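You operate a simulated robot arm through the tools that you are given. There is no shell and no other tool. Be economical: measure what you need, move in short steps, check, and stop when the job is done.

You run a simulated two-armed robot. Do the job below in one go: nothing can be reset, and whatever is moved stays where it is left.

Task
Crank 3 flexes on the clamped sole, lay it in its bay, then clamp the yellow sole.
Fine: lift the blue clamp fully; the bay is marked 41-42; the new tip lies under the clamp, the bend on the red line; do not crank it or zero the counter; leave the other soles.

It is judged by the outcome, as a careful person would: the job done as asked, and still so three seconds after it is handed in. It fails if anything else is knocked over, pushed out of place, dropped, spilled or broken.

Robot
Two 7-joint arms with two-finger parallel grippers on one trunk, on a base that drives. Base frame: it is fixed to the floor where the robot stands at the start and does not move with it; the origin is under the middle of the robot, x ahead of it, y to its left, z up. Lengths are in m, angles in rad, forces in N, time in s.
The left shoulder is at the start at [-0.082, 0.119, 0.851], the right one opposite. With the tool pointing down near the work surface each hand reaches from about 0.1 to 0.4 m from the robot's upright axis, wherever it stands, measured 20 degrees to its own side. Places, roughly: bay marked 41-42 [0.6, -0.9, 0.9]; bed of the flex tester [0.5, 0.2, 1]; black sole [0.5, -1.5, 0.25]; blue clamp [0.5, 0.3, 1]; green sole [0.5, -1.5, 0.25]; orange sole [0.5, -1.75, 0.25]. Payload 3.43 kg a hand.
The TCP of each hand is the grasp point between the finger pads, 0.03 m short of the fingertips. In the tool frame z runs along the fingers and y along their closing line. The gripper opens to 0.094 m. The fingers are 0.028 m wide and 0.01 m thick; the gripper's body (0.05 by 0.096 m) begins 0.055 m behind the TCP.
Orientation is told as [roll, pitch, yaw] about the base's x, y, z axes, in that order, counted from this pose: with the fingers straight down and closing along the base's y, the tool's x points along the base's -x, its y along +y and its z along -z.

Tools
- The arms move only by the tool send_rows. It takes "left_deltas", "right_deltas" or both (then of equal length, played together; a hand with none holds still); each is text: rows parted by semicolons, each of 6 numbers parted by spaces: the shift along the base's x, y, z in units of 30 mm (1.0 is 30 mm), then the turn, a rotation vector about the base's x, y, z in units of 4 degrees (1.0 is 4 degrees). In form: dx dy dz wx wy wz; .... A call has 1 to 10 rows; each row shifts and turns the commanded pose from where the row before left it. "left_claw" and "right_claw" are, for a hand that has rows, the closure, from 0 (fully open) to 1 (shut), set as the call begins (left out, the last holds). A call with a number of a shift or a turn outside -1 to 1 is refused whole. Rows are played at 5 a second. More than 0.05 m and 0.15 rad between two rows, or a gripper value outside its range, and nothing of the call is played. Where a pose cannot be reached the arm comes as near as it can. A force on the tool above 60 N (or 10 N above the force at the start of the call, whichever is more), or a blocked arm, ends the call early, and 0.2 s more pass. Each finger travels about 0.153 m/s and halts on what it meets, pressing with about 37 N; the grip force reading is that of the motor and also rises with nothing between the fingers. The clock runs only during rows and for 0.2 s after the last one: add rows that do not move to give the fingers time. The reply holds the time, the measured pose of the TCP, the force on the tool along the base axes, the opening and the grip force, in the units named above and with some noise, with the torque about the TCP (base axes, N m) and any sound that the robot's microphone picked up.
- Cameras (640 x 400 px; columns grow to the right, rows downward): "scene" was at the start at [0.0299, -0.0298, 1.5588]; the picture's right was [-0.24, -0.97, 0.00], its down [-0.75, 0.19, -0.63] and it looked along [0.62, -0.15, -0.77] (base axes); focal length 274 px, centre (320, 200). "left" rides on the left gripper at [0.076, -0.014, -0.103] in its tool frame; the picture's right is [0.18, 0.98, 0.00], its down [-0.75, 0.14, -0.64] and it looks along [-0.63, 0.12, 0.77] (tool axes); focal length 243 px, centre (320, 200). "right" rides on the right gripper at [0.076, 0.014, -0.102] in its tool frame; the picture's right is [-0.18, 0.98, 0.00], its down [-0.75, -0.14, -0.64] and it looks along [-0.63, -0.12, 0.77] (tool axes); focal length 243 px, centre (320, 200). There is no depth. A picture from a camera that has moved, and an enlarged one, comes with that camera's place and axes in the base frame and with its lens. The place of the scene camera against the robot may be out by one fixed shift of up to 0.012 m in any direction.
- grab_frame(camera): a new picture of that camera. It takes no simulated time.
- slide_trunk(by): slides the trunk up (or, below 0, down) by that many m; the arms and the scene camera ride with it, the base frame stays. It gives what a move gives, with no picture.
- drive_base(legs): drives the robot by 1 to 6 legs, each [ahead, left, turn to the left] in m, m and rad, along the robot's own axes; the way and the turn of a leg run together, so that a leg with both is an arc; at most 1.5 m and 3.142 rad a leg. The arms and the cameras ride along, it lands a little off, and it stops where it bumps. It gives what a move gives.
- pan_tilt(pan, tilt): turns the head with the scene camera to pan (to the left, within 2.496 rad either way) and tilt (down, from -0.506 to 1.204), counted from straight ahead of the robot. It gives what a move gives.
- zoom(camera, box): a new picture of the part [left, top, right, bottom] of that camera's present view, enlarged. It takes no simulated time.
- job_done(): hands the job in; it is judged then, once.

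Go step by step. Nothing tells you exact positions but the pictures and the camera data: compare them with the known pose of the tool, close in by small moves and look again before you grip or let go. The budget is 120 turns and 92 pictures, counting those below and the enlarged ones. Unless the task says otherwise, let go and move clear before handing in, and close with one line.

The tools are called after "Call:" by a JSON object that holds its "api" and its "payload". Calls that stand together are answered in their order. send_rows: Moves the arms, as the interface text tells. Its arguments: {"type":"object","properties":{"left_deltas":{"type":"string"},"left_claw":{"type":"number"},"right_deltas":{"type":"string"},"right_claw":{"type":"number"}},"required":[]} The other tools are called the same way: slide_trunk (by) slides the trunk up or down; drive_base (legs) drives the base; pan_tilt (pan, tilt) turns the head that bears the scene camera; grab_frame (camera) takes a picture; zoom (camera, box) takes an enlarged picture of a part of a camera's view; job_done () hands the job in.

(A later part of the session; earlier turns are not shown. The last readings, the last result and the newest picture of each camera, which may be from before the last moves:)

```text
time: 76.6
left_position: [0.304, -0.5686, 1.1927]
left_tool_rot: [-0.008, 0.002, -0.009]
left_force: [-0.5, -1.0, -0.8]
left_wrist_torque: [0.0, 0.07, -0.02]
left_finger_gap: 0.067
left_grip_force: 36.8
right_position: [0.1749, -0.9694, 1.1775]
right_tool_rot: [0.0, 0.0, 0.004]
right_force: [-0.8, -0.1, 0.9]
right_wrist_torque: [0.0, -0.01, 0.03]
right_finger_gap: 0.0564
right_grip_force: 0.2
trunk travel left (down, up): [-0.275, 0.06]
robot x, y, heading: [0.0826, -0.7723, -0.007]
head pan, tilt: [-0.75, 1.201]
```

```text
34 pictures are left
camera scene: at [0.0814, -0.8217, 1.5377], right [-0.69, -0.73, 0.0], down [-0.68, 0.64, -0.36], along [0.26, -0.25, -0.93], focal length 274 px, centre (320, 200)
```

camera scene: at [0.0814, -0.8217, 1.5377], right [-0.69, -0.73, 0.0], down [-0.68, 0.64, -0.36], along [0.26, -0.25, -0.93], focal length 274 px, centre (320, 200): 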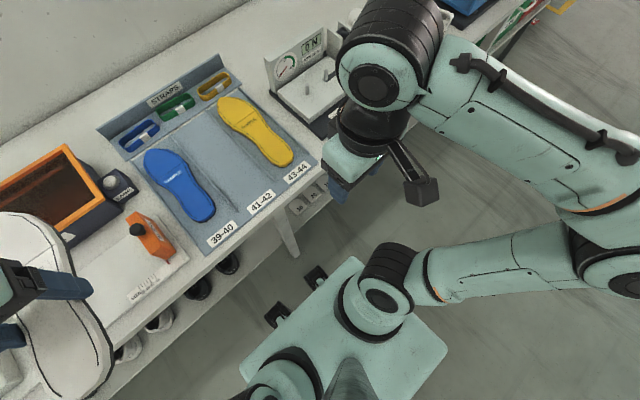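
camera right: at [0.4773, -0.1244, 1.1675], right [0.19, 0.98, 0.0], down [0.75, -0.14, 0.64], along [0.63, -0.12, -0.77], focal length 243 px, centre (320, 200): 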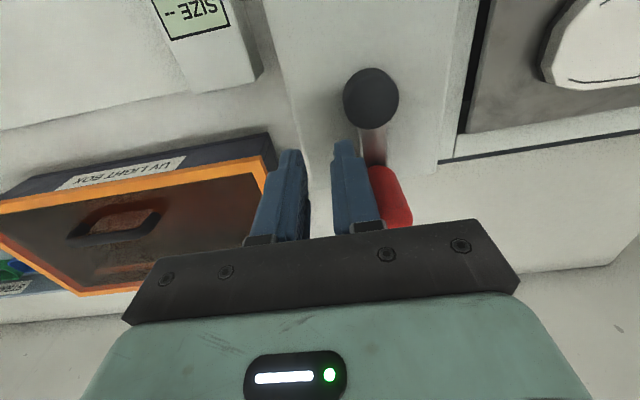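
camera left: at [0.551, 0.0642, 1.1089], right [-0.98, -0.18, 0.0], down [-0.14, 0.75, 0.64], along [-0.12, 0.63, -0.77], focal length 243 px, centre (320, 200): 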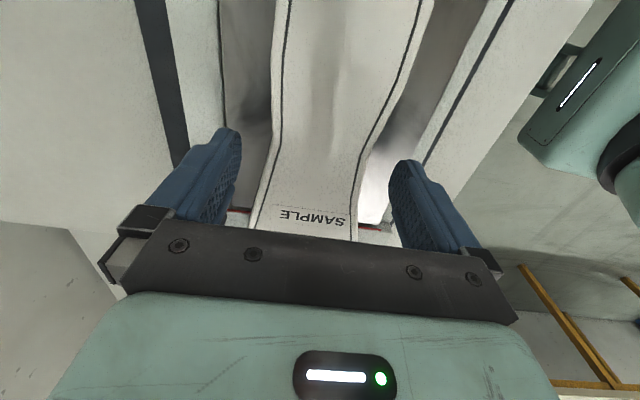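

The base looks clear of the table leg. I'll back up a further 6 cm and try moving right again.

Call:
{"api": "drive_base", "payload": {"legs": [[-0.06, 0, 0.008], [0, -0.2, 0]]}}

```text
time: 79.5
left_position: [0.2419, -0.7605, 1.1934]
left_tool_rot: [-0.006, 0.001, -0.004]
left_force: [0.1, 0.3, -3.0]
left_wrist_torque: [0.01, 0.09, -0.01]
left_finger_gap: 0.067
left_grip_force: 37.1
right_position: [0.1153, -1.163, 1.1777]
right_tool_rot: [0.001, 0.001, 0.009]
right_force: [0.0, 0.5, -0.4]
right_wrist_torque: [0.03, 0.01, -0.01]
right_finger_gap: 0.0566
right_grip_force: 0.0
trunk travel left (down, up): [-0.275, 0.06]
robot x, y, heading: [0.0277, -0.9668, -0.007]
head pan, tilt: [-0.75, 1.201]
```

That worked; what stopped me was the table leg near y≈-0.92. I'll go past it to y≈-1.12, then forward, and look.

Call:
{"api": "drive_base", "payload": {"legs": [[0, -0.16, 0.007], [0.13, 0, 0]]}}

Call:
{"api": "pan_tilt", "payload": {"pan": 0.15, "tilt": 1.1}}

Call:
{"api": "grab_frame", "payload": {"camera": "scene"}}

```text
time: 82.5
left_position: [0.3636, -0.9183, 1.194]
left_tool_rot: [-0.005, 0.003, 0.004]
left_force: [-0.8, -0.3, -2.5]
left_wrist_torque: [0.02, 0.09, 0.0]
left_finger_gap: 0.0669
left_grip_force: 37.1
right_position: [0.24, -1.3204, 1.1781]
right_tool_rot: [0.001, -0.002, 0.018]
right_force: [-0.5, 1.0, -0.3]
right_wrist_torque: [-0.01, -0.03, 0.0]
right_finger_gap: 0.0565
right_grip_force: 0.1
trunk travel left (down, up): [-0.275, 0.06]
robot x, y, heading: [0.1437, -1.1219, 0.007]
head pan, tilt: [-0.75, 1.201]
stopped in leg 2: the robot was blocked; the commanded pose is now the measured one
```

```text
time: 83.7
left_position: [0.3637, -0.9166, 1.1937]
left_tool_rot: [-0.007, 0.002, 0.005]
left_force: [0.0, -0.1, -2.4]
left_wrist_torque: [0.0, 0.07, 0.02]
left_finger_gap: 0.0674
left_grip_force: 37.2
right_position: [0.2402, -1.3194, 1.1787]
right_tool_rot: [0.0, 0.003, 0.019]
right_force: [-0.8, 0.8, 0.4]
right_wrist_torque: [0.02, 0.0, -0.02]
right_finger_gap: 0.0563
right_grip_force: 0.1
trunk travel left (down, up): [-0.275, 0.06]
robot x, y, heading: [0.1466, -1.1233, 0.006]
head pan, tilt: [0.15, 1.1]
```

```text
33 pictures are left
camera scene: at [0.1657, -1.1255, 1.5436], right [0.15, -0.99, 0.0], down [-0.88, -0.14, -0.45], along [0.45, 0.07, -0.89], focal length 274 px, centre (320, 200)
```

scene: 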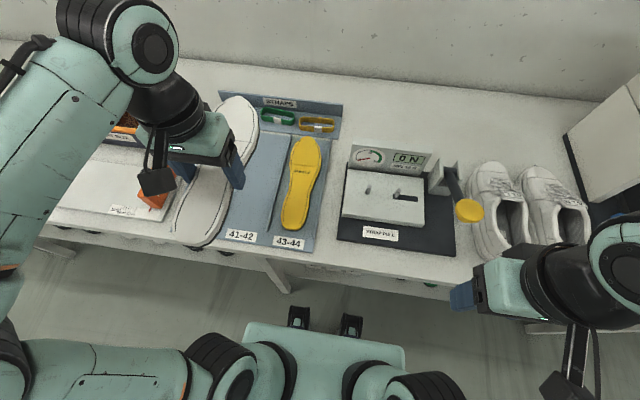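

I can see bay 41-42 left of the yellow sole. I'll zoom in to place its dividers and check the wrist view.

Call:
{"api": "zoom", "payload": {"camera": "scene", "box": [180, 80, 360, 260]}}

Call:
{"api": "grab_frame", "payload": {"camera": "left"}}

```text
2.22 times, centred on (270, 170) of scene
camera zoom: at [0.1657, -1.1255, 1.5436], right [0.15, -0.99, 0.0], down [-0.88, -0.14, -0.45], along [0.45, 0.07, -0.89], focal length 609 px, centre (431, 267)
```

zoom: 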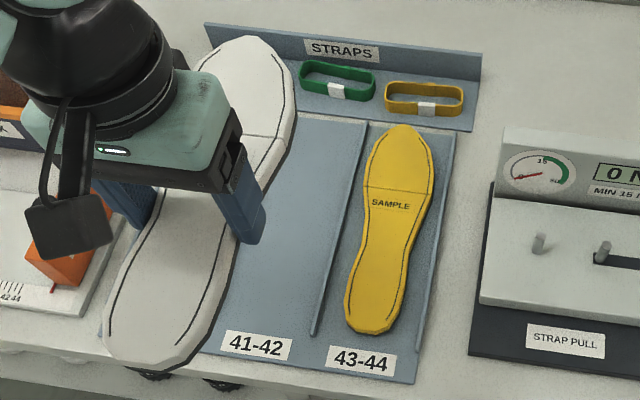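

```text
31 pictures are left
camera left: at [0.2875, -0.931, 1.2957], right [-0.19, 0.98, -0.01], down [0.76, 0.15, 0.64], along [0.63, 0.12, -0.77], focal length 243 px, centre (320, 200)
```

left: 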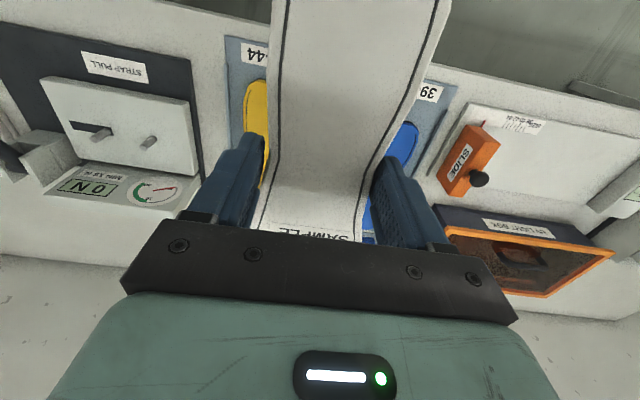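

Dividers put bay 41-42's centre at y≈-0.888, spanning x 0.39–0.69, with yellow's toe also away from me. I'll move the white sole above the bay.

Call:
{"api": "send_rows", "payload": {"left_deltas": "0.84 0.16 0 0 0 -0.05;0.84 0.16 0 0 0 0;0.84 0.16 0 0 0 0;0.84 0.16 0 0 0 0;0.84 0.16 0 0 0 0;0.84 0.16 0 0 0 0;0 0 -1 0 0 0;0 0 -1 0 0 0;0 0 -1 0 0 0;0 0 0 0 0 0"}}

Call:
{"api": "grab_frame", "payload": {"camera": "scene"}}

Call:
{"api": "grab_frame", "payload": {"camera": "left"}}

```text
time: 85.9
left_position: [0.5177, -0.8865, 1.1024]
left_tool_rot: [-0.006, 0.004, 0.001]
left_force: [0.1, -0.5, -2.2]
left_wrist_torque: [-0.01, 0.0, 0.0]
left_finger_gap: 0.067
left_grip_force: 36.8
right_position: [0.2401, -1.3204, 1.1788]
right_tool_rot: [0.0, 0.001, 0.017]
right_force: [0.2, 0.4, -0.2]
right_wrist_torque: [0.0, 0.01, 0.01]
right_finger_gap: 0.0563
right_grip_force: 0.1
trunk travel left (down, up): [-0.275, 0.06]
robot x, y, heading: [0.1476, -1.1212, 0.006]
head pan, tilt: [0.15, 1.1]
```

```text
30 pictures are left
camera scene: at [0.1657, -1.1256, 1.5436], right [0.15, -0.99, 0.0], down [-0.88, -0.14, -0.45], along [0.45, 0.07, -0.89], focal length 274 px, centre (320, 200)
```

scene: 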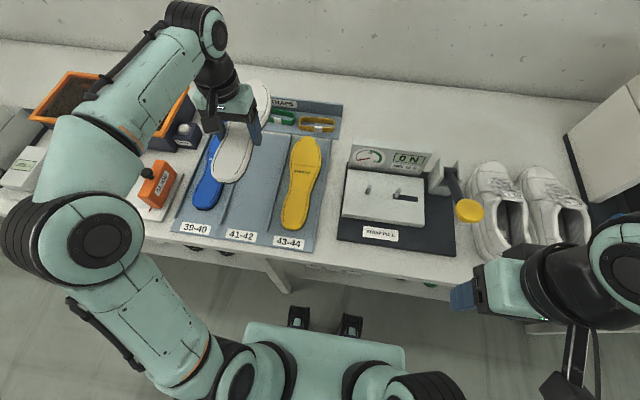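

```text
29 pictures are left
camera left: at [0.4421, -0.9005, 1.2042], right [-0.19, 0.98, -0.01], down [0.76, 0.15, 0.64], along [0.63, 0.11, -0.77], focal length 243 px, centre (320, 200)
```

left: 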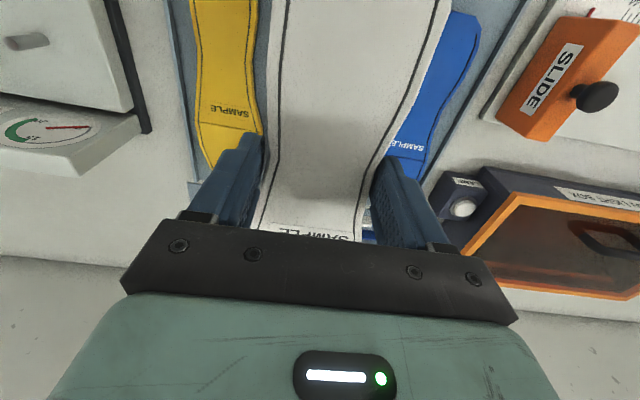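

The wrist view puts the bay's middle (between the yellow and blue creases) nearer y≈-0.878; x already matches. I'll shift slightly left and lower to just above the dividers.

Call:
{"api": "send_rows", "payload": {"left_deltas": "0 0.23 -0.7 0 0 0;0 0 -0.8 0 0 0;0 0 -0.8 0 0 0;0 0 -0.5 0 0 0;0 0 0 0 0 0"}}

Call:
{"api": "zoom", "payload": {"camera": "scene", "box": [160, 80, 340, 260]}}

Call:
{"api": "grab_frame", "payload": {"camera": "left"}}

```text
time: 87.1
left_position: [0.5166, -0.8795, 1.0177]
left_tool_rot: [-0.007, 0.004, 0.003]
left_force: [-0.1, 0.1, -2.1]
left_wrist_torque: [0.0, 0.05, 0.03]
left_finger_gap: 0.0669
left_grip_force: 37.5
right_position: [0.2409, -1.3204, 1.1783]
right_tool_rot: [0.0, 0.002, 0.017]
right_force: [-0.2, 0.4, 0.3]
right_wrist_torque: [0.01, 0.03, -0.01]
right_finger_gap: 0.0566
right_grip_force: 0.1
trunk travel left (down, up): [-0.275, 0.06]
robot x, y, heading: [0.1479, -1.1238, 0.001]
head pan, tilt: [0.15, 1.1]
```

```text
2.22 times, centred on (250, 170) of scene
camera zoom: at [0.1656, -1.1255, 1.5436], right [0.15, -0.99, 0.0], down [-0.88, -0.14, -0.45], along [0.45, 0.07, -0.89], focal length 609 px, centre (476, 267)
```

zoom: 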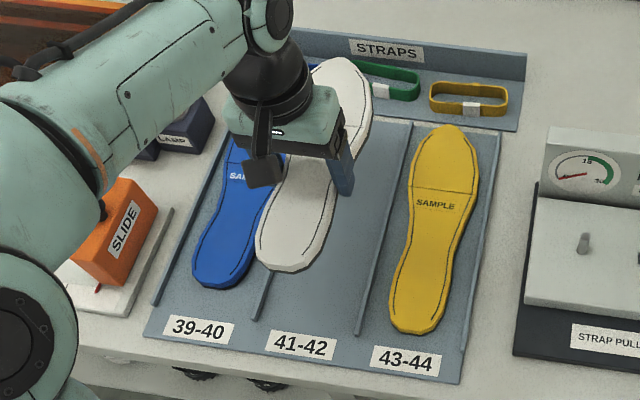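

```text
27 pictures are left
camera left: at [0.4398, -0.8934, 1.1207], right [-0.19, 0.98, -0.01], down [0.76, 0.15, 0.64], along [0.63, 0.11, -0.77], focal length 243 px, centre (320, 200)
```

left: 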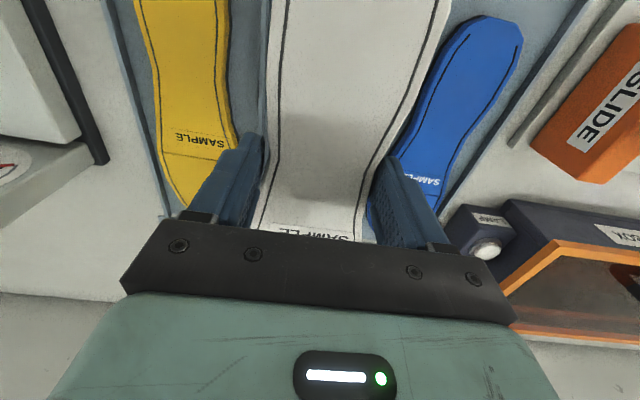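

The sole is centred over the bay in both views. I'll lower it, sensing for contact.

Call:
{"api": "send_rows", "payload": {"left_deltas": "0 0 -0.7 0 0 0;0 0 -0.7 0 0 0;0 0 -0.7 0 0 0;0 0 -0.3 0 0 0;0 0 0 0 0 0"}}

Call:
{"api": "send_rows", "payload": {"left_deltas": "0 0 -0.1 0 0 0;0 0 -0.1 0 0 0;0 0 0 0 0 0"}}

Call:
{"api": "send_rows", "payload": {"left_deltas": "0 0 -0.1 0 0 0;0 0 0 0 0 0"}}

```text
time: 88.3
left_position: [0.5143, -0.8813, 0.9471]
left_tool_rot: [-0.008, 0.004, 0.0]
left_force: [0.2, -0.4, -2.3]
left_wrist_torque: [-0.01, 0.06, 0.03]
left_finger_gap: 0.067
left_grip_force: 37.3
right_position: [0.2399, -1.3198, 1.1769]
right_tool_rot: [0.0, 0.0, 0.016]
right_force: [0.0, 0.2, -0.1]
right_wrist_torque: [0.01, 0.02, 0.01]
right_finger_gap: 0.0563
right_grip_force: 0.1
trunk travel left (down, up): [-0.275, 0.06]
robot x, y, heading: [0.1445, -1.1254, 0.002]
head pan, tilt: [0.15, 1.1]
```

```text
time: 89.1
left_position: [0.5145, -0.8815, 0.9411]
left_tool_rot: [-0.007, 0.004, 0.0]
left_force: [0.5, -0.3, -2.3]
left_wrist_torque: [0.0, 0.07, 0.01]
left_finger_gap: 0.0669
left_grip_force: 36.6
right_position: [0.2402, -1.3204, 1.1781]
right_tool_rot: [0.002, 0.002, 0.017]
right_force: [-0.3, 0.0, 0.5]
right_wrist_torque: [-0.04, -0.01, -0.01]
right_finger_gap: 0.0561
right_grip_force: 0.1
trunk travel left (down, up): [-0.275, 0.06]
robot x, y, heading: [0.1478, -1.1253, 0.01]
head pan, tilt: [0.15, 1.1]
```

```text
time: 89.7
left_position: [0.5145, -0.8813, 0.937]
left_tool_rot: [-0.008, 0.005, 0.003]
left_force: [0.4, 0.4, -2.0]
left_wrist_torque: [-0.01, 0.11, 0.01]
left_finger_gap: 0.0668
left_grip_force: 37.1
right_position: [0.2406, -1.3195, 1.178]
right_tool_rot: [-0.001, 0.001, 0.017]
right_force: [1.0, 0.1, 0.2]
right_wrist_torque: [0.01, 0.01, 0.01]
right_finger_gap: 0.0562
right_grip_force: 0.0
trunk travel left (down, up): [-0.275, 0.06]
robot x, y, heading: [0.1468, -1.1216, 0.005]
head pan, tilt: [0.15, 1.1]
```

Call:
{"api": "send_rows", "payload": {"left_deltas": "0 0 -0.1 0 0 0;0 0 -0.1 0 0 0;0 0 0 0 0 0"}}

Call:
{"api": "send_rows", "payload": {"left_deltas": "0 0 -0.1 0 0 0;0 0 0 0 0 0"}}

Call:
{"api": "send_rows", "payload": {"left_deltas": "0 0 -0.1 0 0 0;0 0 0 0 0 0"}}

Call:
{"api": "zoom", "payload": {"camera": "scene", "box": [160, 80, 340, 260]}}

```text
time: 90.5
left_position: [0.5146, -0.8804, 0.9327]
left_tool_rot: [-0.006, 0.002, 0.002]
left_force: [-0.4, 0.6, -2.5]
left_wrist_torque: [0.02, 0.05, 0.0]
left_finger_gap: 0.0668
left_grip_force: 37.4
right_position: [0.2394, -1.3194, 1.1781]
right_tool_rot: [-0.001, 0.001, 0.017]
right_force: [-0.1, -0.2, -0.9]
right_wrist_torque: [0.02, 0.03, -0.01]
right_finger_gap: 0.0563
right_grip_force: 0.0
trunk travel left (down, up): [-0.275, 0.06]
robot x, y, heading: [0.1438, -1.1222, 0.007]
head pan, tilt: [0.15, 1.1]
```

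```text
time: 91.1
left_position: [0.5157, -0.8806, 0.9284]
left_tool_rot: [-0.007, 0.003, 0.002]
left_force: [0.3, 0.5, -3.4]
left_wrist_torque: [0.0, 0.05, -0.01]
left_finger_gap: 0.0669
left_grip_force: 36.9
right_position: [0.2407, -1.3201, 1.1779]
right_tool_rot: [0.0, 0.0, 0.017]
right_force: [0.2, 0.0, -0.5]
right_wrist_torque: [-0.01, -0.01, 0.0]
right_finger_gap: 0.0566
right_grip_force: 0.1
trunk travel left (down, up): [-0.275, 0.06]
robot x, y, heading: [0.1468, -1.1233, 0.009]
head pan, tilt: [0.15, 1.1]
```

```text
time: 91.7
left_position: [0.5141, -0.8812, 0.9254]
left_tool_rot: [-0.007, 0.004, 0.002]
left_force: [0.3, -0.3, -3.1]
left_wrist_torque: [-0.02, 0.06, 0.02]
left_finger_gap: 0.0671
left_grip_force: 36.6
right_position: [0.2407, -1.3194, 1.1774]
right_tool_rot: [0.002, -0.001, 0.018]
right_force: [0.1, 0.0, -0.7]
right_wrist_torque: [-0.03, -0.02, 0.03]
right_finger_gap: 0.0565
right_grip_force: 0.1
trunk travel left (down, up): [-0.275, 0.06]
robot x, y, heading: [0.1477, -1.1247, 0.003]
head pan, tilt: [0.15, 1.1]
```

```text
2.22 times, centred on (250, 170) of scene
camera zoom: at [0.1656, -1.1255, 1.5436], right [0.15, -0.99, 0.0], down [-0.88, -0.14, -0.45], along [0.45, 0.07, -0.89], focal length 609 px, centre (476, 267)
```

zoom: 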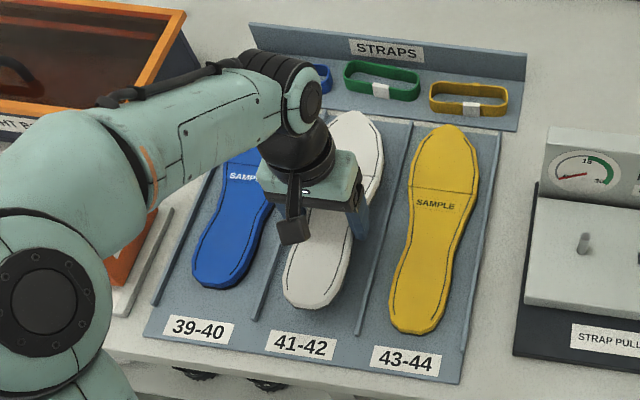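

Call:
{"api": "send_rows", "payload": {"left_deltas": "0 0 -0.1 0 0 0;0 0 -0.1 0 0 0;0 0 0 0 0 0"}}

Call:
{"api": "send_rows", "payload": {"left_deltas": "0 0 -0.1 0 0 0;0 0 -0.1 0 0 0;0 0 0 0 0 0"}}

Call:
{"api": "send_rows", "payload": {"left_deltas": "0 0 -0.1 0 0 0;0 0 0 0 0 0"}}

```text
time: 92.5
left_position: [0.5147, -0.8818, 0.9199]
left_tool_rot: [-0.007, 0.004, 0.0]
left_force: [0.0, -0.4, -1.6]
left_wrist_torque: [-0.03, 0.08, 0.0]
left_finger_gap: 0.067
left_grip_force: 37.0
right_position: [0.2407, -1.3195, 1.1789]
right_tool_rot: [-0.002, 0.001, 0.018]
right_force: [0.1, -0.6, -0.9]
right_wrist_torque: [-0.01, 0.02, 0.05]
right_finger_gap: 0.0564
right_grip_force: 0.0
trunk travel left (down, up): [-0.275, 0.06]
robot x, y, heading: [0.1465, -1.1243, 0.009]
head pan, tilt: [0.15, 1.1]
```

```text
time: 93.3
left_position: [0.5159, -0.8815, 0.9148]
left_tool_rot: [-0.007, 0.005, -0.001]
left_force: [0.1, 1.0, -1.4]
left_wrist_torque: [-0.01, 0.08, 0.0]
left_finger_gap: 0.067
left_grip_force: 36.9
right_position: [0.2392, -1.3206, 1.1777]
right_tool_rot: [-0.001, 0.001, 0.018]
right_force: [0.3, 0.4, -0.3]
right_wrist_torque: [-0.02, 0.04, -0.01]
right_finger_gap: 0.0564
right_grip_force: 0.1
trunk travel left (down, up): [-0.275, 0.06]
robot x, y, heading: [0.1465, -1.1229, 0.011]
head pan, tilt: [0.15, 1.1]
```

```text
time: 93.9
left_position: [0.5151, -0.8825, 0.9114]
left_tool_rot: [-0.008, 0.004, 0.001]
left_force: [0.4, 0.2, -1.8]
left_wrist_torque: [-0.02, 0.05, 0.01]
left_finger_gap: 0.0669
left_grip_force: 37.1
right_position: [0.2402, -1.3202, 1.1781]
right_tool_rot: [0.0, 0.001, 0.017]
right_force: [0.2, 0.3, 0.6]
right_wrist_torque: [0.01, 0.01, -0.02]
right_finger_gap: 0.0565
right_grip_force: 0.1
trunk travel left (down, up): [-0.275, 0.06]
robot x, y, heading: [0.1477, -1.124, 0.004]
head pan, tilt: [0.15, 1.1]
```

Call:
{"api": "send_rows", "payload": {"left_deltas": "0 0 -0.1 0 0 0;0 0 -0.1 0 0 0;0 0 0 0 0 0"}}

Call:
{"api": "send_rows", "payload": {"left_deltas": "0 0 -0.1 0 0 0;0 0 0 0 0 0"}}

Call:
{"api": "send_rows", "payload": {"left_deltas": "0 0 -0.1 0 0 0;0 0 0 0 0 0"}}

Call:
{"api": "zoom", "payload": {"camera": "scene", "box": [160, 80, 340, 260]}}

```text
time: 94.7
left_position: [0.5151, -0.8812, 0.9054]
left_tool_rot: [-0.006, 0.005, 0.002]
left_force: [-0.5, -0.6, -2.2]
left_wrist_torque: [-0.02, 0.06, -0.03]
left_finger_gap: 0.067
left_grip_force: 36.8
right_position: [0.2406, -1.3194, 1.1785]
right_tool_rot: [0.0, 0.0, 0.016]
right_force: [0.0, 0.2, 0.1]
right_wrist_torque: [-0.04, 0.06, 0.01]
right_finger_gap: 0.0562
right_grip_force: 0.1
trunk travel left (down, up): [-0.275, 0.06]
robot x, y, heading: [0.1487, -1.1237, 0.006]
head pan, tilt: [0.15, 1.1]
```

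```text
time: 95.3
left_position: [0.5152, -0.8815, 0.9018]
left_tool_rot: [-0.007, 0.003, 0.002]
left_force: [0.5, 0.7, -3.2]
left_wrist_torque: [-0.03, 0.07, -0.01]
left_finger_gap: 0.067
left_grip_force: 36.7
right_position: [0.2406, -1.3201, 1.1784]
right_tool_rot: [0.001, -0.001, 0.016]
right_force: [-0.4, 0.1, 0.1]
right_wrist_torque: [-0.01, 0.0, 0.0]
right_finger_gap: 0.0563
right_grip_force: 0.0
trunk travel left (down, up): [-0.275, 0.06]
robot x, y, heading: [0.1462, -1.1226, 0.008]
head pan, tilt: [0.15, 1.1]
```

```text
time: 95.9
left_position: [0.5143, -0.8821, 0.9006]
left_tool_rot: [-0.007, 0.004, -0.001]
left_force: [-0.4, -0.3, -2.5]
left_wrist_torque: [-0.03, 0.07, 0.01]
left_finger_gap: 0.067
left_grip_force: 36.4
right_position: [0.2414, -1.3188, 1.1787]
right_tool_rot: [0.0, 0.002, 0.017]
right_force: [0.0, -0.5, -0.2]
right_wrist_torque: [0.0, 0.02, -0.03]
right_finger_gap: 0.0563
right_grip_force: 0.1
trunk travel left (down, up): [-0.275, 0.06]
robot x, y, heading: [0.1467, -1.12, 0.0]
head pan, tilt: [0.15, 1.1]
```

```text
2.22 times, centred on (250, 170) of scene
camera zoom: at [0.1656, -1.1255, 1.5436], right [0.15, -0.99, 0.0], down [-0.88, -0.14, -0.45], along [0.45, 0.07, -0.89], focal length 609 px, centre (476, 267)
```

zoom: 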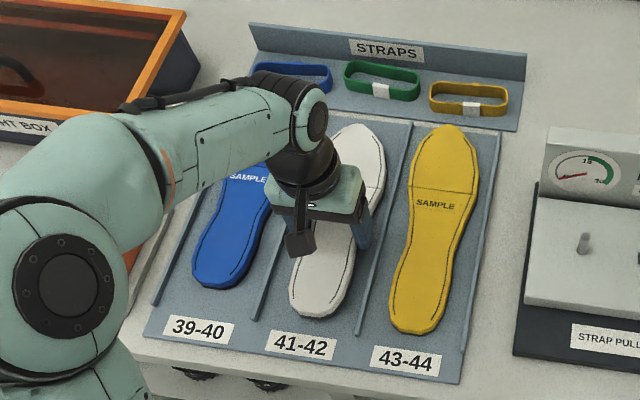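

Call:
{"api": "send_rows", "payload": {"left_deltas": "0 0 -0.1 0 0 0;0 0 0 0 0 0"}}

Call:
{"api": "send_rows", "payload": {"left_deltas": "0 0 -0.1 0 0 0;0 0 0 0 0 0"}}

Call:
{"api": "send_rows", "payload": {"left_deltas": "0 0 -0.1 0 0 0;0 0 0 0 0 0"}}

```text
time: 96.5
left_position: [0.5159, -0.8813, 0.897]
left_tool_rot: [-0.008, 0.002, 0.001]
left_force: [-0.1, -0.5, 1.7]
left_wrist_torque: [0.16, -0.27, 0.01]
left_finger_gap: 0.0667
left_grip_force: 37.0
right_position: [0.2397, -1.3211, 1.1773]
right_tool_rot: [0.001, -0.002, 0.017]
right_force: [-0.1, 0.3, 0.0]
right_wrist_torque: [0.0, -0.02, 0.01]
right_finger_gap: 0.0566
right_grip_force: 0.1
trunk travel left (down, up): [-0.275, 0.06]
robot x, y, heading: [0.1479, -1.1252, 0.006]
head pan, tilt: [0.15, 1.1]
```

```text
time: 97.1
left_position: [0.5149, -0.8806, 0.896]
left_tool_rot: [-0.004, -0.006, 0.002]
left_force: [1.7, 4.1, 36.0]
left_wrist_torque: [1.56, 0.53, 0.13]
left_finger_gap: 0.0671
left_grip_force: 37.5
right_position: [0.2387, -1.3208, 1.1788]
right_tool_rot: [0.002, -0.001, 0.018]
right_force: [0.9, 0.5, 0.4]
right_wrist_torque: [-0.03, 0.02, 0.03]
right_finger_gap: 0.0561
right_grip_force: 0.1
trunk travel left (down, up): [-0.275, 0.06]
robot x, y, heading: [0.1479, -1.1257, 0.006]
head pan, tilt: [0.15, 1.1]
```

```text
time: 97.6
left_position: [0.5151, -0.8816, 0.8961]
left_tool_rot: [-0.006, -0.006, 0.001]
left_force: [-9.3, -2.0, 21.9]
left_wrist_torque: [0.85, 0.61, 0.23]
left_finger_gap: 0.0668
left_grip_force: 36.8
right_position: [0.2376, -1.3203, 1.1773]
right_tool_rot: [0.002, 0.0, 0.019]
right_force: [0.6, 0.6, 0.3]
right_wrist_torque: [-0.03, 0.03, 0.01]
right_finger_gap: 0.0567
right_grip_force: 0.0
trunk travel left (down, up): [-0.275, 0.06]
robot x, y, heading: [0.1452, -1.1251, 0.006]
head pan, tilt: [0.15, 1.1]
stopped in row 2 (left hand): the force on the tool passed its limit at 60 N (the readings are from after the stop); the commanded pose is now the measured one
```

The sole is down on the bay floor (z≈0.866). I'll ease the pressure, open slightly and rise.

Call:
{"api": "send_rows", "payload": {"left_deltas": "0 0 0.06 0 0 0;0 0 0 0 0 0"}}

Call:
{"api": "send_rows", "payload": {"left_deltas": "0 0 0 0 0 0;0 0 0 0 0 0;0 0 0.2 0 0 0;0 0 1 0 0 0;0 0 1 0 0 0;0 0 1 0 0 0;0 0 1 0 0 0;0 0 0 0 0 0", "left_claw": 0.12}}

Call:
{"api": "grab_frame", "payload": {"camera": "left"}}

Call:
{"api": "zoom", "payload": {"camera": "scene", "box": [160, 80, 340, 260]}}

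```text
time: 98.2
left_position: [0.5141, -0.8813, 0.8967]
left_tool_rot: [-0.005, -0.007, 0.003]
left_force: [-11.8, -2.3, 16.2]
left_wrist_torque: [0.6, 0.24, 0.37]
left_finger_gap: 0.0671
left_grip_force: 37.0
right_position: [0.2368, -1.3221, 1.1774]
right_tool_rot: [0.001, -0.001, 0.017]
right_force: [0.5, 0.3, 0.5]
right_wrist_torque: [-0.01, 0.01, 0.02]
right_finger_gap: 0.0565
right_grip_force: 0.1
trunk travel left (down, up): [-0.275, 0.06]
robot x, y, heading: [0.1458, -1.1236, 0.005]
head pan, tilt: [0.15, 1.1]
```

```text
time: 100.0
left_position: [0.5145, -0.8823, 1.0233]
left_tool_rot: [-0.006, -0.005, 0.002]
left_force: [0.1, -1.2, -0.4]
left_wrist_torque: [0.0, 0.02, -0.05]
left_finger_gap: 0.0825
left_grip_force: 0.0
right_position: [0.2398, -1.3197, 1.1783]
right_tool_rot: [0.0, -0.001, 0.016]
right_force: [-0.1, 0.0, 1.0]
right_wrist_torque: [-0.01, 0.02, -0.02]
right_finger_gap: 0.0565
right_grip_force: 0.0
trunk travel left (down, up): [-0.275, 0.06]
robot x, y, heading: [0.1477, -1.1252, 0.01]
head pan, tilt: [0.15, 1.1]
```

```text
24 pictures are left
camera left: at [0.4374, -0.8964, 1.1245], right [-0.19, 0.98, -0.01], down [0.75, 0.15, 0.65], along [0.64, 0.12, -0.76], focal length 243 px, centre (320, 200)
```

left: 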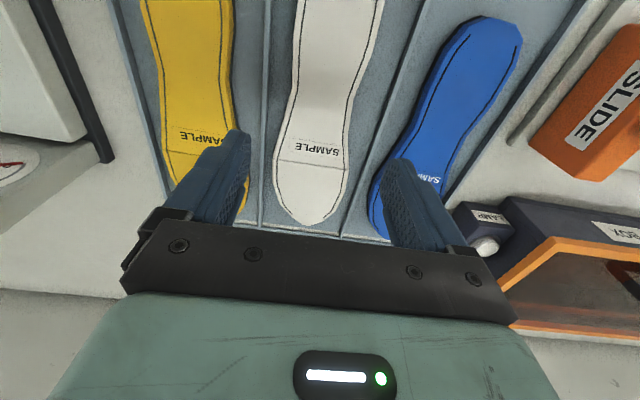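

```text
2.22 times, centred on (250, 170) of scene
camera zoom: at [0.1656, -1.1256, 1.5436], right [0.15, -0.99, 0.0], down [-0.88, -0.14, -0.45], along [0.45, 0.07, -0.89], focal length 609 px, centre (476, 267)
```

zoom: 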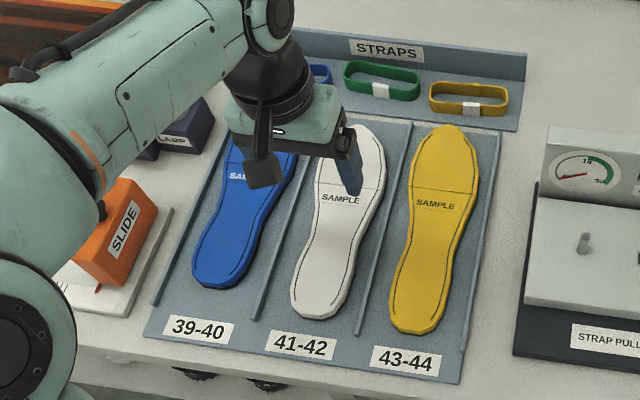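

White lies neatly in bay 41-42. Now I'll move over the yellow sole, whose waist is around (0.53, -1.005).

Call:
{"api": "send_rows", "payload": {"left_deltas": "0 0 0.8 0 0 0;0.1 -0.7 0 0 0 0;0.1 -0.7 0 0 0 0;0.1 -0.7 0 0 0 0;0.1 -0.7 0 0 0 0;0.1 -0.7 0 0 0 0;0.05 -0.6 0 0 0 0;0 0 -0.8 0 0 0;0 0 0 0 0 0"}}

Call:
{"api": "grab_frame", "payload": {"camera": "left"}}

```text
time: 102.0
left_position: [0.5338, -1.0058, 1.0226]
left_tool_rot: [-0.006, -0.007, 0.002]
left_force: [0.0, 0.1, 0.2]
left_wrist_torque: [0.0, 0.01, 0.01]
left_finger_gap: 0.083
left_grip_force: 0.1
right_position: [0.2402, -1.3191, 1.1775]
right_tool_rot: [-0.001, 0.001, 0.016]
right_force: [-0.3, -0.5, 0.5]
right_wrist_torque: [0.05, 0.02, 0.01]
right_finger_gap: 0.0565
right_grip_force: 0.0
trunk travel left (down, up): [-0.275, 0.06]
robot x, y, heading: [0.1474, -1.1243, 0.005]
head pan, tilt: [0.15, 1.1]
```

```text
22 pictures are left
camera left: at [0.4573, -1.0191, 1.1237], right [-0.19, 0.98, -0.01], down [0.75, 0.15, 0.65], along [0.64, 0.12, -0.76], focal length 243 px, centre (320, 200)
```

left: 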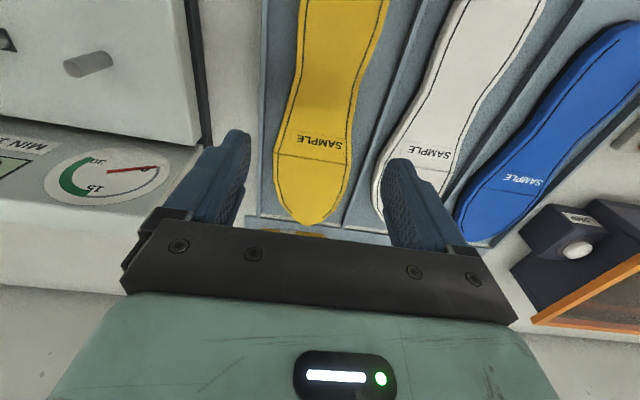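

The yellow sole is under the hand and its crease is 69 mm beyond the TCP (white's was 74 mm). I'll shift 3 mm left and descend to the floor.

Call:
{"api": "send_rows", "payload": {"left_deltas": "0 0.1 -0.8 0 0 0;0 0 -0.9 0 0 0;0 0 -0.9 0 0 0;0 0 -0.6 0 0 0;0 0 -0.4 0 0 0;0 0 -0.2 0 0 0;0 0 0 0 0 0"}}

Call:
{"api": "grab_frame", "payload": {"camera": "left"}}

```text
time: 103.6
left_position: [0.5348, -1.0005, 0.9084]
left_tool_rot: [-0.005, -0.004, 0.002]
left_force: [1.2, 0.9, 1.1]
left_wrist_torque: [0.03, -0.04, 0.03]
left_finger_gap: 0.0829
left_grip_force: 0.1
right_position: [0.2394, -1.3195, 1.178]
right_tool_rot: [0.0, 0.0, 0.017]
right_force: [0.3, 0.2, 0.0]
right_wrist_torque: [0.0, -0.01, -0.02]
right_finger_gap: 0.0559
right_grip_force: 0.1
trunk travel left (down, up): [-0.275, 0.06]
robot x, y, heading: [0.15, -1.1273, 0.005]
head pan, tilt: [0.15, 1.1]
```

```text
21 pictures are left
camera left: at [0.4565, -1.0149, 1.0101], right [-0.19, 0.98, -0.01], down [0.75, 0.15, 0.65], along [0.64, 0.12, -0.76], focal length 243 px, centre (320, 200)
```

left: 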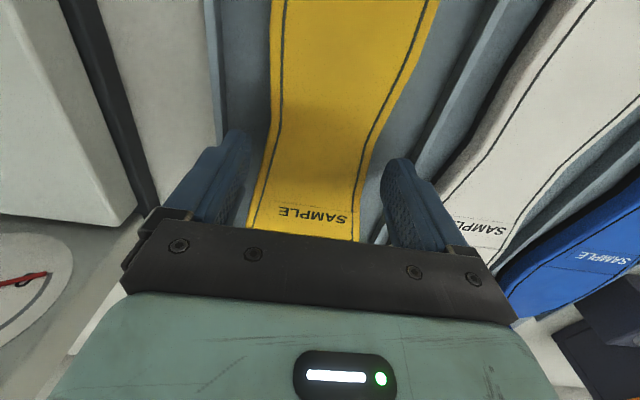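

The sole is centred between the fingers. I'll go down 10 mm more and grip.

Call:
{"api": "send_rows", "payload": {"left_deltas": "0 0 -0.2 0 0 0;0 0 -0.15 0 0 0;0 0 0 0 0 0"}}

Call:
{"api": "send_rows", "payload": {"left_deltas": "0 0 0 0 0 0;0 0 0 0 0 0;0 0 0 0 0 0", "left_claw": 0.6}}

Call:
{"api": "send_rows", "payload": {"left_deltas": "0 0 0.3 0 0 0;0 0 0.5 0 0 0;0 0 0.8 0 0 0;0 0 1 0 0 0;0 0 0 0 0 0"}}

Call:
{"api": "grab_frame", "payload": {"camera": "scene"}}

```text
time: 104.4
left_position: [0.5328, -1.0012, 0.898]
left_tool_rot: [-0.004, -0.005, 0.002]
left_force: [1.1, -0.1, 0.7]
left_wrist_torque: [0.01, -0.01, -0.03]
left_finger_gap: 0.0824
left_grip_force: 0.1
right_position: [0.2394, -1.32, 1.1782]
right_tool_rot: [-0.001, -0.001, 0.017]
right_force: [1.1, -0.3, -0.3]
right_wrist_torque: [-0.01, 0.0, 0.01]
right_finger_gap: 0.0565
right_grip_force: 0.1
trunk travel left (down, up): [-0.275, 0.06]
robot x, y, heading: [0.1464, -1.1242, 0.002]
head pan, tilt: [0.15, 1.1]
```

```text
time: 105.2
left_position: [0.5331, -1.0011, 0.8986]
left_tool_rot: [-0.006, -0.007, 0.001]
left_force: [0.5, -0.6, -0.3]
left_wrist_torque: [0.04, -0.09, -0.11]
left_finger_gap: 0.0682
left_grip_force: 37.4
right_position: [0.2399, -1.3197, 1.1779]
right_tool_rot: [-0.001, 0.0, 0.018]
right_force: [0.1, -0.4, -0.1]
right_wrist_torque: [-0.01, 0.06, 0.0]
right_finger_gap: 0.0564
right_grip_force: 0.1
trunk travel left (down, up): [-0.275, 0.06]
robot x, y, heading: [0.1471, -1.1272, 0.006]
head pan, tilt: [0.15, 1.1]
```

```text
time: 106.4
left_position: [0.5335, -1.0009, 0.9748]
left_tool_rot: [-0.005, -0.006, 0.002]
left_force: [-0.6, -0.3, -1.8]
left_wrist_torque: [-0.02, 0.09, 0.02]
left_finger_gap: 0.0681
left_grip_force: 37.0
right_position: [0.241, -1.3195, 1.1779]
right_tool_rot: [0.0, 0.001, 0.019]
right_force: [-0.3, -0.2, -0.4]
right_wrist_torque: [0.01, -0.02, -0.01]
right_finger_gap: 0.0566
right_grip_force: 0.0
trunk travel left (down, up): [-0.275, 0.06]
robot x, y, heading: [0.1475, -1.1261, 0.006]
head pan, tilt: [0.15, 1.1]
```

```text
20 pictures are left
camera scene: at [0.1659, -1.1256, 1.5436], right [0.15, -0.99, 0.0], down [-0.88, -0.14, -0.45], along [0.45, 0.07, -0.89], focal length 274 px, centre (320, 200)
```

scene: 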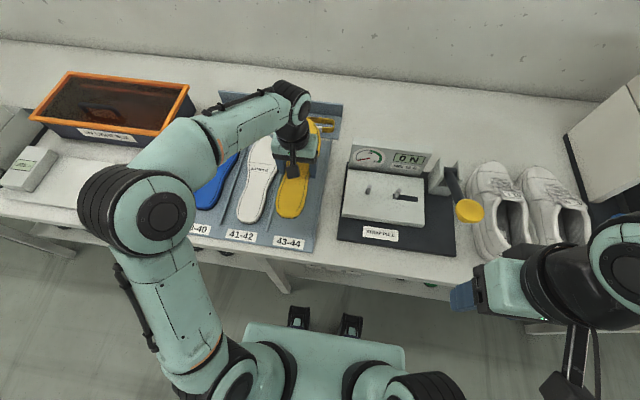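

The yellow sole is held. I'll raise and retract it, then drive back around the table leg to the tester.

Call:
{"api": "send_rows", "payload": {"left_deltas": "0 0 1 0 0 0;0 0 1 0 0 0;0 0 1 0 0 0;0 0 1 0 0 0;0 0 1 0 0 0;0 0 1 0 0 0;0 0 1 0 0 0;-0.7 0.3 0.2 0 0 0;-0.7 0.3 0 0 0 0;-0.7 0.3 0 0 0 0"}}

Call:
{"api": "send_rows", "payload": {"left_deltas": "-0.7 0.3 0 0 0 0;-0.7 0.3 0 0 0 0;-0.7 0.3 0 0 0 0;-0.4 0.3 0 0 0 0;0 0 0 0 0 0"}}

Call:
{"api": "drive_base", "payload": {"legs": [[-0.12, 0, -0.006], [0, 1.12, 0], [0.15, 0, 0]]}}

Call:
{"api": "pan_tilt", "payload": {"pan": 0.2, "tilt": 1.1}}

Call:
{"api": "grab_frame", "payload": {"camera": "scene"}}

```text
time: 108.6
left_position: [0.4705, -0.9739, 1.1895]
left_tool_rot: [-0.006, -0.006, 0.001]
left_force: [0.5, 0.2, -2.0]
left_wrist_torque: [-0.02, 0.06, 0.01]
left_finger_gap: 0.0681
left_grip_force: 37.2
right_position: [0.2401, -1.3195, 1.179]
right_tool_rot: [0.0, -0.001, 0.017]
right_force: [-0.2, -0.5, 0.4]
right_wrist_torque: [0.01, -0.02, -0.01]
right_finger_gap: 0.0564
right_grip_force: 0.1
trunk travel left (down, up): [-0.275, 0.06]
robot x, y, heading: [0.1478, -1.1273, 0.008]
head pan, tilt: [0.15, 1.1]
```

```text
time: 109.8
left_position: [0.396, -0.939, 1.1914]
left_tool_rot: [-0.003, -0.006, 0.001]
left_force: [-0.7, -0.4, -1.6]
left_wrist_torque: [-0.02, 0.03, 0.03]
left_finger_gap: 0.0682
left_grip_force: 37.0
right_position: [0.2391, -1.32, 1.1773]
right_tool_rot: [0.0, 0.001, 0.017]
right_force: [-0.1, 0.1, 0.2]
right_wrist_torque: [-0.02, 0.0, 0.03]
right_finger_gap: 0.0562
right_grip_force: 0.0
trunk travel left (down, up): [-0.275, 0.06]
robot x, y, heading: [0.1469, -1.1218, 0.006]
head pan, tilt: [0.15, 1.1]
```

```text
time: 121.9
left_position: [0.4362, 0.1991, 1.1912]
left_tool_rot: [-0.006, -0.005, -0.01]
left_force: [-0.2, -1.2, -2.0]
left_wrist_torque: [0.0, 0.06, -0.02]
left_finger_gap: 0.0681
left_grip_force: 37.3
right_position: [0.2766, -0.1797, 1.1784]
right_tool_rot: [-0.001, 0.002, 0.003]
right_force: [-0.4, -0.2, 0.8]
right_wrist_torque: [0.0, 0.01, -0.01]
right_finger_gap: 0.0562
right_grip_force: 0.1
trunk travel left (down, up): [-0.275, 0.06]
robot x, y, heading: [0.1874, 0.0174, -0.008]
head pan, tilt: [0.15, 1.1]
```

```text
time: 122.5
left_position: [0.4368, 0.1981, 1.1908]
left_tool_rot: [-0.006, -0.006, -0.012]
left_force: [0.1, -0.4, -2.4]
left_wrist_torque: [0.0, 0.08, -0.01]
left_finger_gap: 0.068
left_grip_force: 37.0
right_position: [0.2752, -0.1795, 1.1784]
right_tool_rot: [0.0, -0.001, 0.003]
right_force: [0.0, 0.1, 0.3]
right_wrist_torque: [0.02, -0.03, 0.02]
right_finger_gap: 0.0565
right_grip_force: 0.1
trunk travel left (down, up): [-0.275, 0.06]
robot x, y, heading: [0.1885, 0.0154, -0.004]
head pan, tilt: [0.201, 1.1]
```

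```text
19 pictures are left
camera scene: at [0.204, 0.0191, 1.5436], right [0.19, -0.98, 0.0], down [-0.87, -0.17, -0.45], along [0.45, 0.09, -0.89], focal length 274 px, centre (320, 200)
```

scene: 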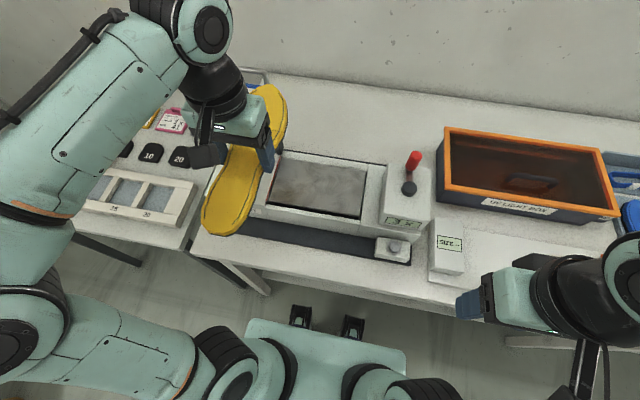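

I'm back at the tester. The toe is close to the raised clamp, so I'll retract first, then turn the hand 90° to point the toe left.

Call:
{"api": "send_rows", "payload": {"left_deltas": "-0.8 0 0 0 0 0;-0.8 0 0 0 0 0;-0.8 -0.2 0 0 0 0;0 -0.2 0 0 0 1;0 -0.2 0 0 0 1;0 -0.2 0 0 0 1;0 -0.2 0 0 0 1;0 -0.2 0 0 0 1;0 -0.2 0 0 0 1;0 -0.2 0 0 0 1"}}

Call:
{"api": "send_rows", "payload": {"left_deltas": "0 0 0 0 0 1;0 0 0 0 0 1;0 0 0 0 0 1;0 0 0 0 0 1;0.2 0 0 0 0 1;0.2 0 0 0 0 1;0.2 0 0 0 0 1;0.2 0 0 0 0 1;0.2 0 0 0 0 1;0.2 0 0 0 0 1"}}

Call:
{"api": "send_rows", "payload": {"left_deltas": "0.2 0 0 0 0 1;0.2 0 0 0 0 1;0.2 0 0 0 0 1;0.2 0 0 0 0 1;0.2 0 0 0 0 1;0.2 0 0 0 0 0.7;0 0 0 0 0 0"}}

Call:
{"api": "grab_frame", "payload": {"camera": "scene"}}

```text
time: 124.7
left_position: [0.3654, 0.1508, 1.1918]
left_tool_rot: [-0.006, -0.006, 0.477]
left_force: [-0.2, -0.7, -2.1]
left_wrist_torque: [-0.04, 0.02, -0.03]
left_finger_gap: 0.068
left_grip_force: 37.3
right_position: [0.2755, -0.1797, 1.1781]
right_tool_rot: [0.0, 0.0, 0.004]
right_force: [0.0, 0.1, 0.1]
right_wrist_torque: [0.02, -0.02, 0.01]
right_finger_gap: 0.0566
right_grip_force: 0.0
trunk travel left (down, up): [-0.275, 0.06]
robot x, y, heading: [0.1874, 0.0199, -0.012]
head pan, tilt: [0.201, 1.1]
```

```text
time: 126.9
left_position: [0.3995, 0.1513, 1.1903]
left_tool_rot: [-0.007, -0.004, 1.173]
left_force: [-0.6, 0.6, -1.9]
left_wrist_torque: [-0.06, 0.02, 0.0]
left_finger_gap: 0.068
left_grip_force: 36.4
right_position: [0.2753, -0.179, 1.1768]
right_tool_rot: [0.0, 0.001, 0.004]
right_force: [0.7, 0.2, -0.7]
right_wrist_torque: [0.0, 0.02, 0.02]
right_finger_gap: 0.0564
right_grip_force: 0.1
trunk travel left (down, up): [-0.275, 0.06]
robot x, y, heading: [0.184, 0.019, -0.008]
head pan, tilt: [0.201, 1.1]
```

```text
time: 128.5
left_position: [0.4366, 0.1514, 1.1912]
left_tool_rot: [-0.005, -0.005, 1.572]
left_force: [-0.4, -0.2, -2.5]
left_wrist_torque: [-0.08, -0.03, 0.0]
left_finger_gap: 0.068
left_grip_force: 36.7
right_position: [0.2757, -0.1789, 1.1777]
right_tool_rot: [0.001, -0.001, 0.004]
right_force: [-0.1, -0.7, 0.2]
right_wrist_torque: [-0.02, 0.01, -0.01]
right_finger_gap: 0.0563
right_grip_force: 0.0
trunk travel left (down, up): [-0.275, 0.06]
robot x, y, heading: [0.1887, 0.018, -0.008]
head pan, tilt: [0.201, 1.1]
```

```text
18 pictures are left
camera scene: at [0.2034, 0.0191, 1.5436], right [0.19, -0.98, 0.0], down [-0.87, -0.17, -0.45], along [0.45, 0.09, -0.89], focal length 274 px, centre (320, 200)
```

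scene: 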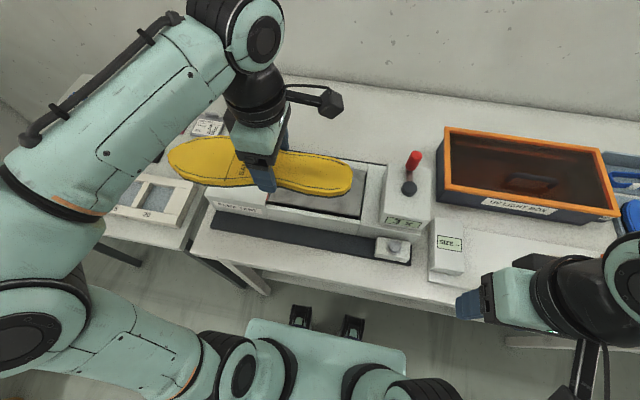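

Now lower it in front of the bed, then slide in over it, aiming for TCP (0.5385, 0.146).

Call:
{"api": "send_rows", "payload": {"left_deltas": "0 0 -1 0 0 0;0 -0.17 -1 0 0 0;0.4 0 -1 0 0 0;0.4 0 -0.8 0 0 0;0.5 0 -0.5 0 0 0;0.7 0 0 0 0 0;0.7 0 0 0 0 0;0.7 0 0 0 0 0;0 0 0 0 0 0"}}

Call:
{"api": "zoom", "payload": {"camera": "scene", "box": [160, 90, 420, 260]}}

Call:
{"api": "grab_frame", "payload": {"camera": "left"}}

```text
time: 130.5
left_position: [0.5399, 0.1454, 1.0631]
left_tool_rot: [-0.005, -0.006, 1.57]
left_force: [0.7, 0.2, -2.5]
left_wrist_torque: [-0.08, 0.01, -0.01]
left_finger_gap: 0.0681
left_grip_force: 37.1
right_position: [0.2755, -0.1783, 1.1775]
right_tool_rot: [0.0, -0.001, 0.003]
right_force: [0.4, -0.3, -0.4]
right_wrist_torque: [-0.03, -0.02, -0.03]
right_finger_gap: 0.0565
right_grip_force: 0.1
trunk travel left (down, up): [-0.275, 0.06]
robot x, y, heading: [0.1855, 0.0185, -0.012]
head pan, tilt: [0.201, 1.1]
```

```text
2.35 times, centred on (290, 175) of scene
camera zoom: at [0.2031, 0.0192, 1.5436], right [0.19, -0.98, 0.0], down [-0.87, -0.17, -0.45], along [0.45, 0.09, -0.89], focal length 645 px, centre (391, 259)
```

zoom: 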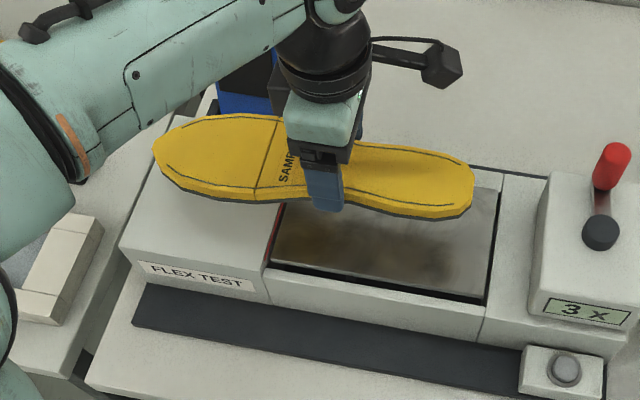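

```text
16 pictures are left
camera left: at [0.5524, 0.0687, 1.1645], right [-0.98, -0.18, -0.01], down [-0.14, 0.75, 0.65], along [-0.12, 0.64, -0.76], focal length 243 px, centre (320, 200)
```

left: 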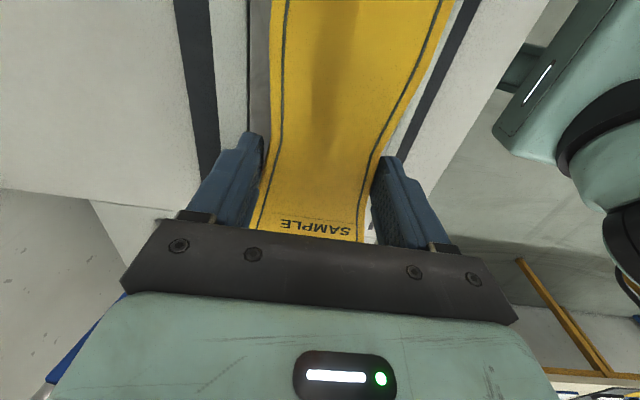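

In the scene frame the crease (y≈0.203) sits over the red line (y≈0.203–0.206). I'll nudge 1 mm left and lower toward the bed.

Call:
{"api": "send_rows", "payload": {"left_deltas": "0 0.04 -0.6 0 0 0;0 0 -0.6 0 0 0;0 0 -0.5 0 0 0;0 0 -0.3 0 0 0;0 0 -0.1 0 0 0;0 0 0 0 0 0"}}

Call:
{"api": "zoom", "payload": {"camera": "scene", "box": [190, 110, 320, 220]}}

```text
time: 131.9
left_position: [0.5382, 0.1476, 0.9983]
left_tool_rot: [-0.006, -0.005, 1.572]
left_force: [0.0, 0.6, -1.8]
left_wrist_torque: [-0.08, 0.0, -0.01]
left_finger_gap: 0.0679
left_grip_force: 37.3
right_position: [0.2758, -0.1789, 1.1773]
right_tool_rot: [0.0, 0.0, 0.003]
right_force: [-1.3, -0.9, 0.0]
right_wrist_torque: [-0.02, 0.01, 0.02]
right_finger_gap: 0.0564
right_grip_force: 0.1
trunk travel left (down, up): [-0.275, 0.06]
robot x, y, heading: [0.186, 0.0228, -0.012]
head pan, tilt: [0.201, 1.1]
```

```text
3.64 times, centred on (255, 165) of scene
camera zoom: at [0.2036, 0.0191, 1.5436], right [0.19, -0.98, 0.0], down [-0.87, -0.17, -0.45], along [0.45, 0.09, -0.89], focal length 997 px, centre (556, 327)
```

zoom: 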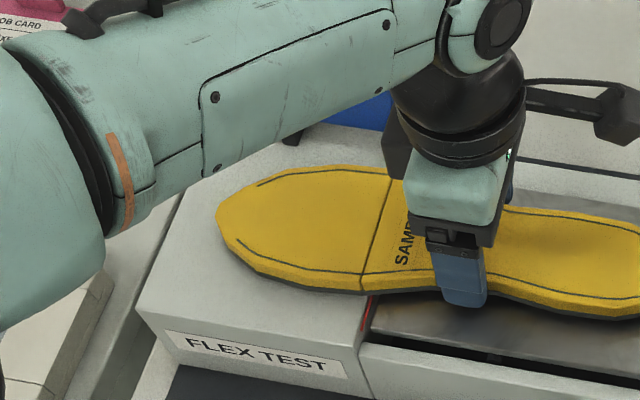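

Crease and red line agree to about a millimetre. I'll lower the last few millimetres to contact.

Call:
{"api": "send_rows", "payload": {"left_deltas": "0 0 -0.1 0 0 0;0 0 0 0 0 0"}}

Call:
{"api": "send_rows", "payload": {"left_deltas": "0 0 -0.08 0 0 0;0 0 0 0 0 0"}}

Call:
{"api": "send_rows", "payload": {"left_deltas": "0 0 -0.06 0 0 0;0 0 0 0 0 0"}}

```text
time: 132.5
left_position: [0.5386, 0.1489, 0.9956]
left_tool_rot: [-0.003, -0.006, 1.572]
left_force: [0.7, -0.3, -1.5]
left_wrist_torque: [-0.05, -0.02, -0.01]
left_finger_gap: 0.0678
left_grip_force: 36.8
right_position: [0.2749, -0.1791, 1.178]
right_tool_rot: [0.0, -0.001, 0.005]
right_force: [0.3, -0.1, 0.1]
right_wrist_torque: [0.02, 0.01, -0.04]
right_finger_gap: 0.0563
right_grip_force: 0.1
trunk travel left (down, up): [-0.275, 0.06]
robot x, y, heading: [0.1906, 0.0157, -0.01]
head pan, tilt: [0.201, 1.1]
```

```text
time: 133.1
left_position: [0.538, 0.1482, 0.9933]
left_tool_rot: [-0.003, -0.004, 1.572]
left_force: [0.7, -0.2, -3.1]
left_wrist_torque: [-0.05, 0.02, -0.04]
left_finger_gap: 0.0681
left_grip_force: 37.2
right_position: [0.2769, -0.1803, 1.1782]
right_tool_rot: [0.001, -0.001, 0.003]
right_force: [0.5, -0.7, -0.5]
right_wrist_torque: [0.03, -0.02, -0.02]
right_finger_gap: 0.0563
right_grip_force: 0.1
trunk travel left (down, up): [-0.275, 0.06]
robot x, y, heading: [0.1854, 0.017, -0.002]
head pan, tilt: [0.201, 1.1]
```

```text
time: 133.7
left_position: [0.5382, 0.1476, 0.9923]
left_tool_rot: [-0.004, -0.007, 1.57]
left_force: [2.1, 2.2, 12.8]
left_wrist_torque: [1.09, 0.68, -0.24]
left_finger_gap: 0.0677
left_grip_force: 36.9
right_position: [0.2759, -0.1788, 1.1783]
right_tool_rot: [0.001, -0.001, 0.004]
right_force: [0.1, 0.3, -0.4]
right_wrist_torque: [0.03, -0.02, -0.01]
right_finger_gap: 0.0564
right_grip_force: 0.1
trunk travel left (down, up): [-0.275, 0.06]
robot x, y, heading: [0.1853, 0.0186, -0.008]
head pan, tilt: [0.201, 1.1]
```

Contact. Before letting go I'll check the crease against the red line once more.

Call:
{"api": "zoom", "payload": {"camera": "scene", "box": [210, 130, 290, 210]}}

```text
5.00 times, centred on (250, 170) of scene
camera zoom: at [0.2031, 0.0191, 1.5438], right [0.19, -0.98, 0.0], down [-0.87, -0.17, -0.45], along [0.45, 0.09, -0.89], focal length 1371 px, centre (670, 350)
```

zoom: 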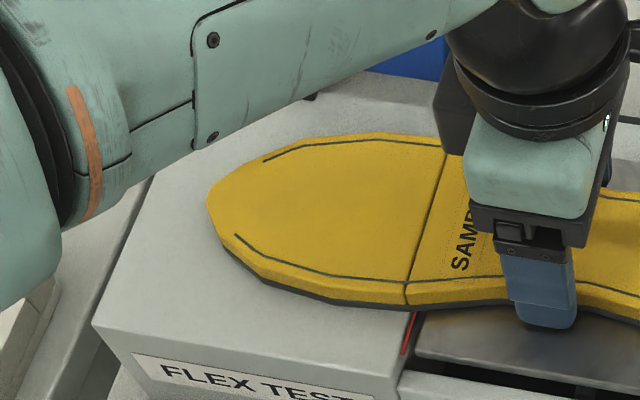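

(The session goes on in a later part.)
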